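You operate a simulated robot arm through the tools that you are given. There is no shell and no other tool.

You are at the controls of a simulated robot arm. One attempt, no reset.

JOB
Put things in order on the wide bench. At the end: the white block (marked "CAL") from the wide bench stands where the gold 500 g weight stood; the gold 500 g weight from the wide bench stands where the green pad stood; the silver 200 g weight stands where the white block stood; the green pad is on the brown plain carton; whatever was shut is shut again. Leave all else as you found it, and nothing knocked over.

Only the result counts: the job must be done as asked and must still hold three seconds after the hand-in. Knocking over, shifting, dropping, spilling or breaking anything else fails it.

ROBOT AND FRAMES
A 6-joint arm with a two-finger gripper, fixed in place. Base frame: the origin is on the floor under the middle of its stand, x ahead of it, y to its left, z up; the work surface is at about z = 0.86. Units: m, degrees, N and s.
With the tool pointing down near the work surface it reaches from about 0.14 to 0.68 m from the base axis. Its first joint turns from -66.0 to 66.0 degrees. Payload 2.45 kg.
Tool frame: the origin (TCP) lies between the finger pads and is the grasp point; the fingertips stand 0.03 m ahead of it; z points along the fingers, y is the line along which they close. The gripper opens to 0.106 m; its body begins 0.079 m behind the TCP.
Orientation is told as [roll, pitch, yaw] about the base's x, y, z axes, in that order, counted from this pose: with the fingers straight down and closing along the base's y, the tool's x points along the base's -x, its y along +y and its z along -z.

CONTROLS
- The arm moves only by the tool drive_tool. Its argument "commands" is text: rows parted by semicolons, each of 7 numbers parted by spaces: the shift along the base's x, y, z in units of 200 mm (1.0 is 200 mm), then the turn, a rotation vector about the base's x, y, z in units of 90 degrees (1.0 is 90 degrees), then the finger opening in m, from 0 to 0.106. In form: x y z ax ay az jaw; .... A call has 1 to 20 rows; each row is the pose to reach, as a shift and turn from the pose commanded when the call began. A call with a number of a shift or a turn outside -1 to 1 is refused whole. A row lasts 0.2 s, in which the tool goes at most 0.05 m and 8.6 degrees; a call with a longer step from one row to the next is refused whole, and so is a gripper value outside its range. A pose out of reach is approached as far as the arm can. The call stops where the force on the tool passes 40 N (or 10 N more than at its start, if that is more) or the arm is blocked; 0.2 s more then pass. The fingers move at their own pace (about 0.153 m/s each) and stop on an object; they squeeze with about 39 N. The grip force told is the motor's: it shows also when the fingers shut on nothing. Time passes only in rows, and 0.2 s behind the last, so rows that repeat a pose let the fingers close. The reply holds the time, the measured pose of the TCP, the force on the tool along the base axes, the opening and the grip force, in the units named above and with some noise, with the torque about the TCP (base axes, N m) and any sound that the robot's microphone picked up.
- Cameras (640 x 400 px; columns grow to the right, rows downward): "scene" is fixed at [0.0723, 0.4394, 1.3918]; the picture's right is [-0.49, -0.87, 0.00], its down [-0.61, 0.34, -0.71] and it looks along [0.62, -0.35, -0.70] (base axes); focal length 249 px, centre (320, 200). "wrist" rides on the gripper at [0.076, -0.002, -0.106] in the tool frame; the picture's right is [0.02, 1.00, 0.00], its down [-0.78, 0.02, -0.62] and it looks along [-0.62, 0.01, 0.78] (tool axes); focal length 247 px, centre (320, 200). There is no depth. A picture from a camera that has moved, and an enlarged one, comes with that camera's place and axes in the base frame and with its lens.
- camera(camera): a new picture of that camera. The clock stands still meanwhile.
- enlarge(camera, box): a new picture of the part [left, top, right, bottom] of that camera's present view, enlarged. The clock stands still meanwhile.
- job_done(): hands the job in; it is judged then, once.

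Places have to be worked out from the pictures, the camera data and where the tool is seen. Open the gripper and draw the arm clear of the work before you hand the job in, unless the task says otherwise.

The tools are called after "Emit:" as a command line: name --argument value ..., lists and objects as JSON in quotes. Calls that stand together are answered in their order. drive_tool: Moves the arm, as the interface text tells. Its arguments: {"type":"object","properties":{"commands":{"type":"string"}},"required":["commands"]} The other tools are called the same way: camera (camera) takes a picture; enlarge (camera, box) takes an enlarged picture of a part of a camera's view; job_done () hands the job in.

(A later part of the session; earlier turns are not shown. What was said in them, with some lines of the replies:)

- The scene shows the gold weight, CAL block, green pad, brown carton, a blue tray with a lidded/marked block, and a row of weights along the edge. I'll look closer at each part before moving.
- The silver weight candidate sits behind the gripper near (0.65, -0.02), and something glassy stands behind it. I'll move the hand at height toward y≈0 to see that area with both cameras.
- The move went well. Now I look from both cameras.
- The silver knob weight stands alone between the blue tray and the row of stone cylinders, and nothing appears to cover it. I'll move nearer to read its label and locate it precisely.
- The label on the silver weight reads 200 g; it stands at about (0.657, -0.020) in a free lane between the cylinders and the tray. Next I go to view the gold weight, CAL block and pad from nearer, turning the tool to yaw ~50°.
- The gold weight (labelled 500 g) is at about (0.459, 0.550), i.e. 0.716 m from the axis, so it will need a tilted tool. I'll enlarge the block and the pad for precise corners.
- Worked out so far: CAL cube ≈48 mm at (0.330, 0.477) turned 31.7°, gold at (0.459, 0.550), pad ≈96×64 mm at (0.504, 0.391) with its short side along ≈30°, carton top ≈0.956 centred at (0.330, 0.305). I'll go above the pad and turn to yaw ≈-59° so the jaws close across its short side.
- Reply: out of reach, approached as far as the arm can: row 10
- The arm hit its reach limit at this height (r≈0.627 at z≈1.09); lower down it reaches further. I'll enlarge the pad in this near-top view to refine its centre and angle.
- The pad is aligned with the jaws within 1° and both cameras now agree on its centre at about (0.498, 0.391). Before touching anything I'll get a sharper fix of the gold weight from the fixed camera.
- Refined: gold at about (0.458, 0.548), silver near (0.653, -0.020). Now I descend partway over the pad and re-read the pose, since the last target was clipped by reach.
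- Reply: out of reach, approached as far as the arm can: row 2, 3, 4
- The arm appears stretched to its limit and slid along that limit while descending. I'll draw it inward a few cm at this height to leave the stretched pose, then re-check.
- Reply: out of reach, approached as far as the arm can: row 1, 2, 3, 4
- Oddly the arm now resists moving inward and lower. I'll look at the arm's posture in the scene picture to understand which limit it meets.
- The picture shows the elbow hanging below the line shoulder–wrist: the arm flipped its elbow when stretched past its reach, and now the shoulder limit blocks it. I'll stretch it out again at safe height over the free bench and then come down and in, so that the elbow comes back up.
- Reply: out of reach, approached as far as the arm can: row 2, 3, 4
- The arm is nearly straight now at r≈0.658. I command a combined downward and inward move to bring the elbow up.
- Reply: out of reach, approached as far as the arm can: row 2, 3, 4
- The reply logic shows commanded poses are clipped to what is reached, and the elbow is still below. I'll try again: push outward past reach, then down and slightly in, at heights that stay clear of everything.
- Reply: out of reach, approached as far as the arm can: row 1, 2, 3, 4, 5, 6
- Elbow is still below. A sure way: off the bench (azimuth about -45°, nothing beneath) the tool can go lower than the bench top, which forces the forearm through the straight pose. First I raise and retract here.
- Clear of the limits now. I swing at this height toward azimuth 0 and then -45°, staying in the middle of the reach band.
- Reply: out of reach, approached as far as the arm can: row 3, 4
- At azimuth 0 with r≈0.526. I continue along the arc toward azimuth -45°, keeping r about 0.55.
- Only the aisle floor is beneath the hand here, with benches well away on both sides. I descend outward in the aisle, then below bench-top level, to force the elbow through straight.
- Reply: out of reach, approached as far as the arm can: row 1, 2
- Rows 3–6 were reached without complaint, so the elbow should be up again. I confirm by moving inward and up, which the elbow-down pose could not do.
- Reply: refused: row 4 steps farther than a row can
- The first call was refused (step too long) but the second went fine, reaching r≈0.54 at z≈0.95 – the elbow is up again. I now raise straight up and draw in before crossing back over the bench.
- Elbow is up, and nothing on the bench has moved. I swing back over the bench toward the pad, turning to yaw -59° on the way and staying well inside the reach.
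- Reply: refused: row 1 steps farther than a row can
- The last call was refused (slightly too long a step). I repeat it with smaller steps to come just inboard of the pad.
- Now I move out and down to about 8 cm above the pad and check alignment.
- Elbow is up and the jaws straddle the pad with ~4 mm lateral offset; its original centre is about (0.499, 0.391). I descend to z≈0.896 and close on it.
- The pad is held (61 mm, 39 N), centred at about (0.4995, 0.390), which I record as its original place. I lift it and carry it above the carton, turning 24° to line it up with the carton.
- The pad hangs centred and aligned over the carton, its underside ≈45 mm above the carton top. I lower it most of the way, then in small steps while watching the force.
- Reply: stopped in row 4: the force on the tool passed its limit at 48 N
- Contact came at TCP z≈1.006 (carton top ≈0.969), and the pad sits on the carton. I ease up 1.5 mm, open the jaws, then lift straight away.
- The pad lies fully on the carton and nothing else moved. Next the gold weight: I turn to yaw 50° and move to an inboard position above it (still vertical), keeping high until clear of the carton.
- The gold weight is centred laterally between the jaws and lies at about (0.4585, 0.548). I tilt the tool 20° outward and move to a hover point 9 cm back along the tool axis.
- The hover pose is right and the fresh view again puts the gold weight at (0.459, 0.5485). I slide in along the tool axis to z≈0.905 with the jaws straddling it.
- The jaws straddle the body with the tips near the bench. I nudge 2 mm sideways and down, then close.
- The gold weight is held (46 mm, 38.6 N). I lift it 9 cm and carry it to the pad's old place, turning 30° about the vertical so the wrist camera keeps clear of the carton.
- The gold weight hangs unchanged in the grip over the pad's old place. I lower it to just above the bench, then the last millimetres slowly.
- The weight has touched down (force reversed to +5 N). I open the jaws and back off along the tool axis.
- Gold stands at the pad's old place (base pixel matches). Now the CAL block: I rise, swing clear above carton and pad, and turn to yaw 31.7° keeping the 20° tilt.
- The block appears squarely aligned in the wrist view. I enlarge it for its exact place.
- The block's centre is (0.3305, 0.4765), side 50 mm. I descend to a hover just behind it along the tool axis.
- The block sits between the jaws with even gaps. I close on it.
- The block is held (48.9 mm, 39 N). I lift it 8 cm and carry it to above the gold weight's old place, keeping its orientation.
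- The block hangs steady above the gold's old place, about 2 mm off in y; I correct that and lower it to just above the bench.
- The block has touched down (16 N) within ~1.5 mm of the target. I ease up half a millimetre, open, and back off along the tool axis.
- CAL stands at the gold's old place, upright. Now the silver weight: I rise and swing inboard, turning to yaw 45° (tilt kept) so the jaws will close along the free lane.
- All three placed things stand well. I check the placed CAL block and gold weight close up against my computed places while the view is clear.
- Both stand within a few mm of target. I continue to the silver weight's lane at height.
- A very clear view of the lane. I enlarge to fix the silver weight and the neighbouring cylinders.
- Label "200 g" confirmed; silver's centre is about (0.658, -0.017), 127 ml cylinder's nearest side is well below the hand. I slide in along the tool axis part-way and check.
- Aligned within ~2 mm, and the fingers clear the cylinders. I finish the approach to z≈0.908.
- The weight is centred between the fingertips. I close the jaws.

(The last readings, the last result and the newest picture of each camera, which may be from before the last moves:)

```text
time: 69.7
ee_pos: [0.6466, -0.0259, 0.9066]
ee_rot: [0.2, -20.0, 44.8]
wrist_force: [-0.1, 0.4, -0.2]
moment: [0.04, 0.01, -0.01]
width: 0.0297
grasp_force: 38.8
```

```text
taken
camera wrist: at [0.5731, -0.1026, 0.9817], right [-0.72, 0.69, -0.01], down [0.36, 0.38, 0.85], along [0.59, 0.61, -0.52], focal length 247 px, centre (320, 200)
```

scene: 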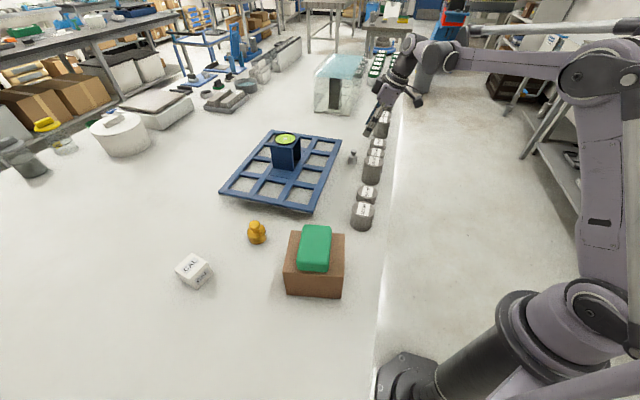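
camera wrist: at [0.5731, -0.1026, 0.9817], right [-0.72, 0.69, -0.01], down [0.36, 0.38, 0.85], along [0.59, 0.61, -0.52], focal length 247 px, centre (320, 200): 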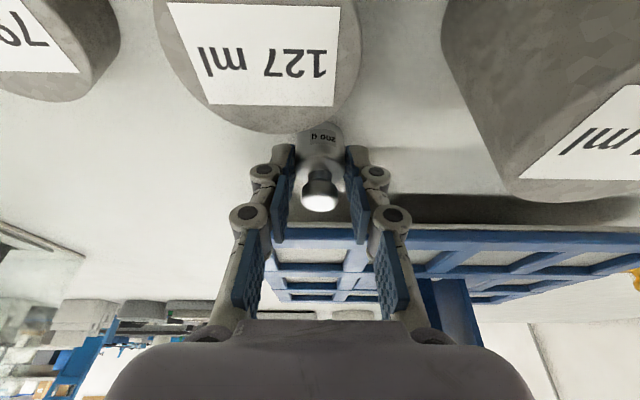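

Held at 29.7 mm with 39 N. I lift 2 cm first and check that it hangs straight.

Emit:
drive_tool --commands "0 0 0.03 0 0 0 0.024; 0 0 0.1 0 0 0 0.024; 0 0 0.1 0 0 0 0.024"

Emit:
enlarge --camera "wrist" --box '[240, 90, 400, 230]'

```text
time: 70.5
ee_pos: [0.6476, -0.0247, 0.9264]
ee_rot: [0.1, -20.1, 45.0]
wrist_force: [-0.1, -0.2, -1.6]
moment: [0.0, 0.03, 0.0]
width: 0.0298
grasp_force: 39.1
```

```text
2.86 times, centred on (320, 160) of wrist
camera zoom: at [0.5729, -0.1028, 1.0017], right [-0.72, 0.69, -0.01], down [0.36, 0.38, 0.85], along [0.59, 0.61, -0.52], focal length 706 px, centre (320, 314)
```

zoom: 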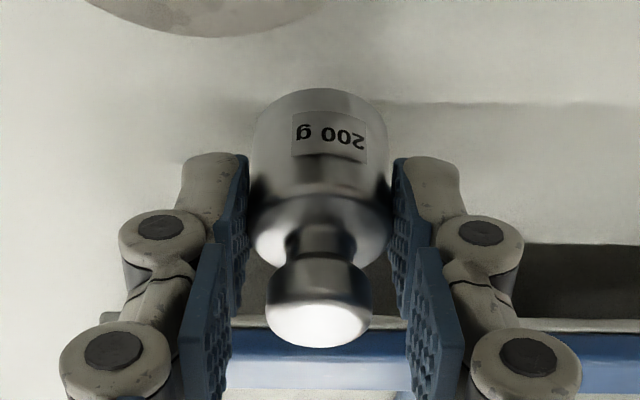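

It hangs upright. I lift well above the cylinders, then carry it inboard and round toward the CAL block's old place.

Emit:
drive_tool --commands "0 0 0.18 0 0 0 0.024; 0 0 0.4 0 0 0 0.024; -0.1 0.02 0.58 0 0 0 0.024; -0.25 0.1 0.7 0 0 0 0.024; -0.4 0.22 0.8 0 0 0 0.024; -0.55 0.36 0.85 0 0 0 0.024; -0.7 0.5 0.85 0 0 0 0.024"

Emit:
drive_tool --commands "-0.09 0.16 0 0 0 -0.025 0.024; -0.18 0.325 0 0 0 -0.05 0.024; -0.27 0.49 0 0 0 -0.075 0.024; -0.36 0.655 0 0 0 -0.1 0.024; -0.45 0.82 0 0 0 -0.125 0.024; -0.538 0.976 0 0 0 -0.145 0.024"

Emit:
drive_tool --commands "-0.08 0.2 0 0 0 0 0.024; -0.16 0.4 0 0 0 0 0.024; -0.24 0.6 0 0 0 0 0.024; -0.32 0.8 0 0 0 0 0.024; -0.4 1.0 0 0 0 0 0.024; -0.4 1.0 0 0 0 0 0.024"

Emit:
camera --camera "wrist"

Emit:
camera --camera "scene"

```text
time: 72.1
ee_pos: [0.5072, 0.0753, 1.0991]
ee_rot: [0.0, -20.0, 44.8]
wrist_force: [0.5, -0.3, -2.6]
moment: [0.01, -0.04, -0.04]
width: 0.0298
grasp_force: 39.2
```

```text
time: 73.5
ee_pos: [0.3994, 0.2716, 1.0978]
ee_rot: [0.1, -20.0, 31.8]
wrist_force: [-0.1, 0.5, -1.2]
moment: [-0.02, 0.02, 0.02]
width: 0.03
grasp_force: 39.2
```

```text
time: 74.9
ee_pos: [0.3195, 0.47, 1.0975]
ee_rot: [0.1, -20.0, 31.8]
wrist_force: [-0.9, -0.2, -1.4]
moment: [0.0, 0.05, 0.01]
width: 0.0296
grasp_force: 38.8
```

```text
taken
camera wrist: at [0.2288, 0.4113, 1.1728], right [-0.55, 0.84, -0.01], down [0.44, 0.29, 0.85], along [0.72, 0.46, -0.52], focal length 247 px, centre (320, 200)
```

wrist: 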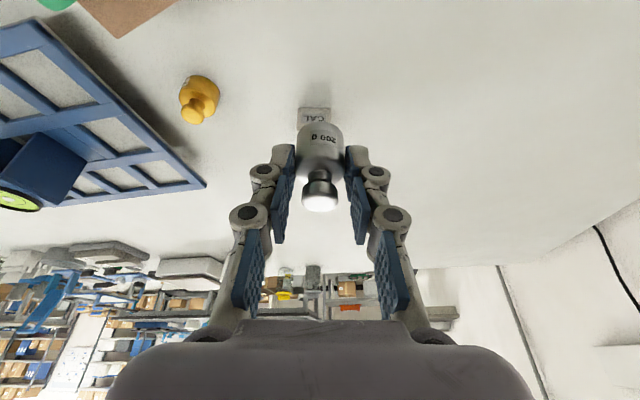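

```text
taken
```

scene: 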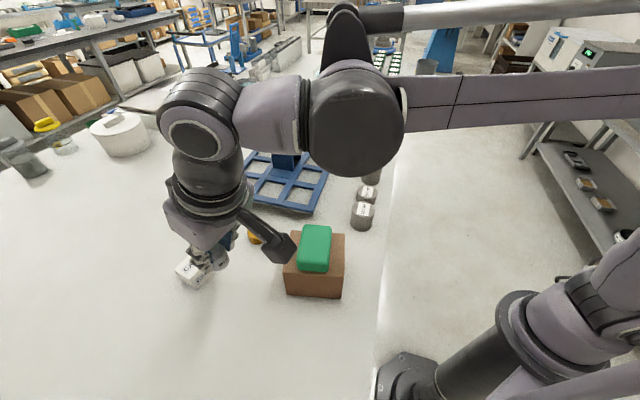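

The silver weight is above the CAL block's old place. I lower it to a few mm above the bench.

Emit:
drive_tool --commands "0.001 0.004 -0.18 0 0 0 0.024; 0.001 0.004 -0.37 0 0 0 0.024; 0.001 0.004 -0.56 0 0 0 0.024; 0.001 0.004 -0.74 0 0 0 0.024; 0.001 0.004 -0.88 0 0 0 0.024; 0.001 0.004 -0.93 0 0 0 0.024; 0.001 0.004 -0.93 0 0 0 0.024"

Emit:
camera --camera "wrist"

```text
time: 76.5
ee_pos: [0.3188, 0.4724, 0.9105]
ee_rot: [0.0, -20.0, 31.9]
wrist_force: [-0.1, -0.8, -1.6]
moment: [-0.03, 0.04, 0.04]
width: 0.03
grasp_force: 39.7
```

```text
taken
camera wrist: at [0.2289, 0.4126, 0.986], right [-0.55, 0.84, -0.01], down [0.44, 0.29, 0.85], along [0.72, 0.46, -0.52], focal length 247 px, centre (320, 200)
```

wrist: 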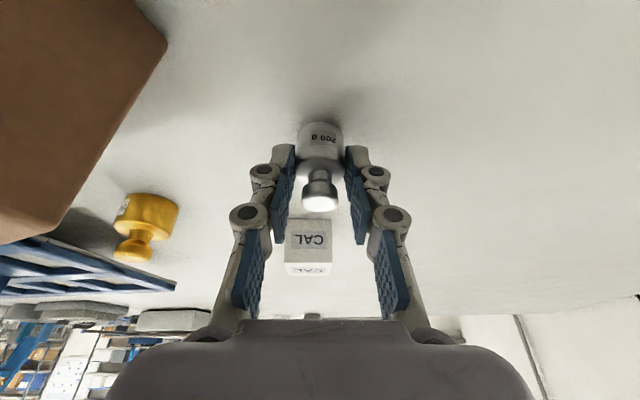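

About 4 mm remain by comparison with the grip height. I lower in millimetre steps.

Emit:
drive_tool --commands "0 0 -0.01 0 0 0 0.024; 0 0 -0.016 0 0 0 0.024; 0 0 -0.02 0 0 0 0.024; 0 0 -0.02 0 0 0 0.024"

```text
time: 77.5
ee_pos: [0.3186, 0.4705, 0.9059]
ee_rot: [0.1, -20.0, 31.9]
wrist_force: [0.6, -1.0, -1.7]
moment: [-0.02, 0.02, 0.01]
width: 0.0297
grasp_force: 38.9
```

Emit:
drive_tool --commands "0 0 -0.005 0 0 0 0.024; 0 0 -0.005 0 0 0 0.024"

```text
time: 78.1
ee_pos: [0.3195, 0.4716, 0.9059]
ee_rot: [0.2, -20.0, 31.9]
wrist_force: [-2.9, -0.6, 17.1]
moment: [-0.03, -0.04, 0.02]
width: 0.0297
grasp_force: 38.8
```

Touched down (17 N). I ease up half a millimetre, open the jaws, and back off along the tool axis.

Emit:
drive_tool --commands "0 0 0.0025 0 0 0 0.024; 0 0 0.0025 0 0 0 0.04; 0 0 0.0025 0 0 0 0.056; 0 0 0.0025 0 0 0 0.058; -0.03 -0.019 0.1 0 0 0 0.058; -0.066 -0.041 0.21 0 0 0 0.058; -0.131 -0.081 0.423 0 0 0 0.058; -0.131 -0.081 0.423 0 0 0 0.058"

Emit:
camera --camera "wrist"

Emit:
camera --camera "scene"

```text
time: 79.9
ee_pos: [0.2909, 0.4539, 0.9913]
ee_rot: [0.1, -20.0, 31.9]
wrist_force: [0.0, 0.5, 0.2]
moment: [-0.02, 0.0, -0.03]
width: 0.0577
grasp_force: 0.1
```

```text
taken
camera wrist: at [0.2027, 0.3963, 1.0665], right [-0.55, 0.84, -0.01], down [0.44, 0.29, 0.85], along [0.72, 0.46, -0.52], focal length 247 px, centre (320, 200)
```

wrist: 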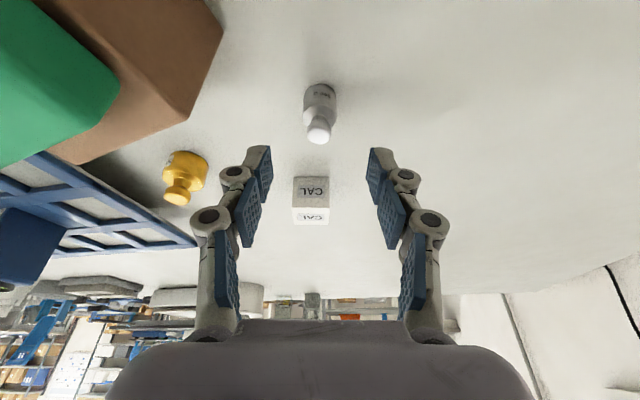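

```text
taken
```

scene: 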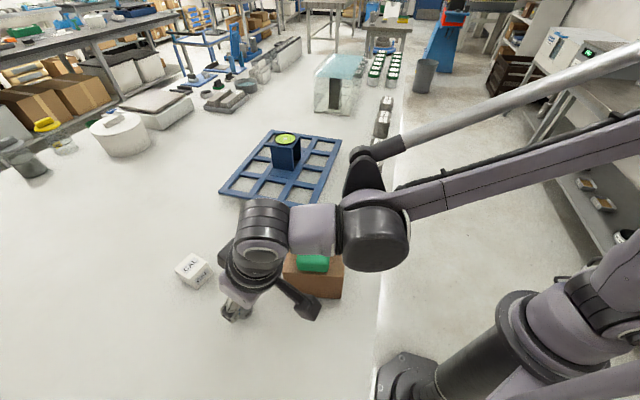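

The silver weight stands upright at the CAL block's old place. I raise the hand and swing it clear of the work for a final check.

Emit:
drive_tool --commands "-0.01 -0.01 0.2 0 0 0 0.058; -0.01 -0.01 0.42 0 0 0 0.058; -0.01 -0.02 0.65 0 0 0 0.058; 0 -0.1 0.85 0 0 0 0.058; 0.02 -0.28 1.0 0 0 0 0.058; 0.04 -0.5 1.0 0 0 0 0.058; 0.06 -0.74 1.0 0 0 0 0.058; 0.08 -0.98 1.0 0 0 0 0.058"

Emit:
drive_tool --commands "0.02 -0.23 0 -0.04 0.03 0 0.08; 0.04 -0.46 0 -0.08 0.06 0 0.08; 0.06 -0.69 0 -0.1 0.08 0 0.08; 0.08 -0.92 0 -0.1 0.08 0 0.08; 0.08 -0.98 0 -0.1 0.08 0 0.08"

Emit:
camera --camera "scene"

```text
time: 81.7
ee_pos: [0.3131, 0.2594, 1.191]
ee_rot: [0.1, -20.0, 31.9]
wrist_force: [0.1, 0.1, 1.2]
moment: [0.02, -0.01, 0.0]
width: 0.0582
grasp_force: 0.0
```

```text
time: 82.9
ee_pos: [0.3264, 0.0628, 1.1938]
ee_rot: [-3.8, -9.1, 32.9]
wrist_force: [0.4, -0.2, -0.2]
moment: [0.02, -0.02, 0.0]
width: 0.0799
grasp_force: 0.0
```

```text
taken
```

scene: 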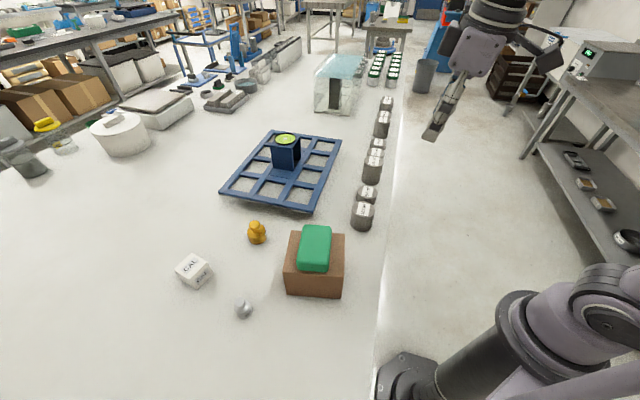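

Everything looks in place. I compare the tray, cylinders, and placed items close up with the starting pictures.

Emit:
enlarge --camera "scene" --box '[210, 110, 400, 229]'

Emit:
enlarge --camera "scene" --box '[170, 200, 390, 337]'

Emit:
enlarge --camera "scene" --box '[215, 285, 275, 330]'

```text
3.36 times, centred on (305, 170) of scene
camera zoom: at [0.0723, 0.4394, 1.3918], right [-0.49, -0.87, 0.0], down [-0.61, 0.34, -0.71], along [0.62, -0.35, -0.7], focal length 836 px, centre (370, 302)
```

zoom: 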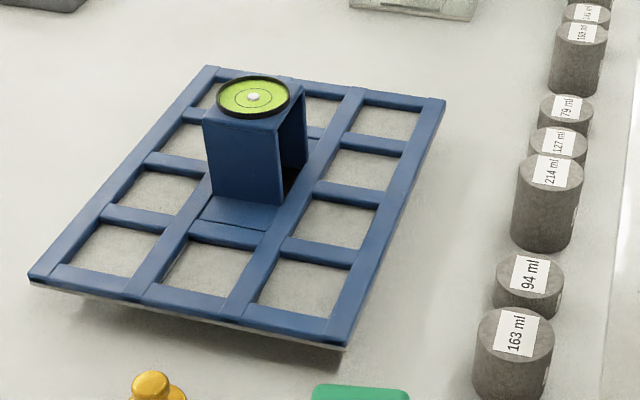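

```text
2.91 times, centred on (280, 268) of scene
camera zoom: at [0.0723, 0.4394, 1.3918], right [-0.49, -0.87, 0.0], down [-0.61, 0.34, -0.71], along [0.62, -0.35, -0.7], focal length 724 px, centre (436, 1)
```

zoom: 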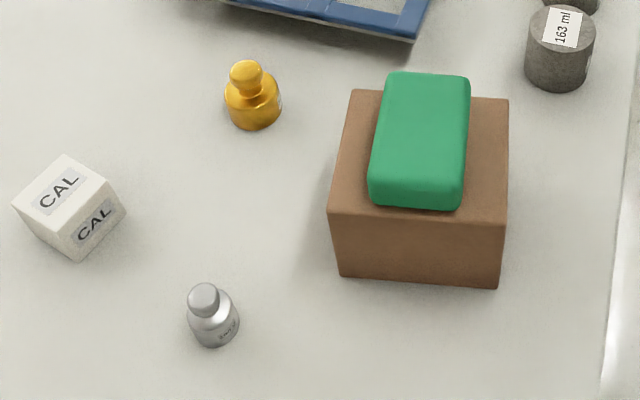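

```text
8.89 times, centred on (245, 308) of scene
camera zoom: at [0.0723, 0.4394, 1.3918], right [-0.49, -0.87, 0.0], down [-0.61, 0.34, -0.71], along [0.62, -0.35, -0.7], focal length 2211 px, centre (987, -756)
```

zoom: 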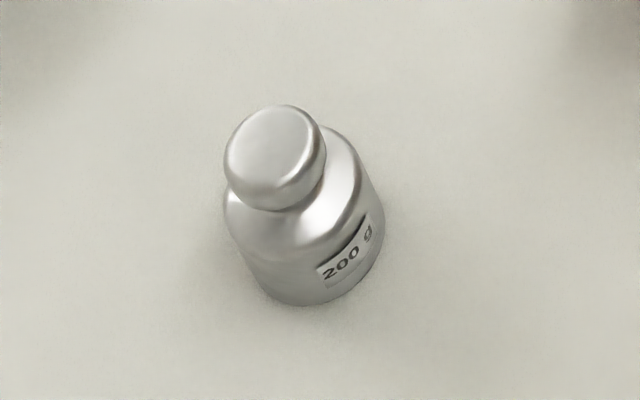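

Tray, level, cylinders and carton match the opening pictures exactly. The pad is on the carton, gold is at the pad's place, CAL at gold's place and silver at CAL's place, all upright. Nothing shut was opened, and the hand is open and clear, so I hand the job in.

Emit:
job_done

```text
The job is handed in.
```

I put the four items where you asked and handed the job in. No verdict came back beyond the confirmation. In the last pictures everything stood upright, and the tray, its level, the cylinders and the carton matched the starting view.

| Item | Where it is now | Offset from the target |
|---|---|---|
| Green pad | On top of the brown carton, fully supported | None to measure; only had to be on the carton |
| Gold 500 g weight | Where the green pad stood | About 1 to 2 mm by arm position |
| White CAL block | Where the gold weight stood | About 2 to 4 mm, depending on which estimate of the gold's place is used |
| Silver 200 g weight | Where the CAL block stood | Within a pixel or so in the fixed camera view |

- **Shut items:** nothing needed to be opened, so nothing had to be shut again.
- **Arm trouble:** early on, the arm overreached and its elbow flipped below the shoulder line. I straightened it out over the empty aisle, off the bench, and nothing was touched.
- **Pad contact:** setting the pad down briefly pressed the carton with 48 N, and the carton did not move.

The gripper was left open and clear of the work.
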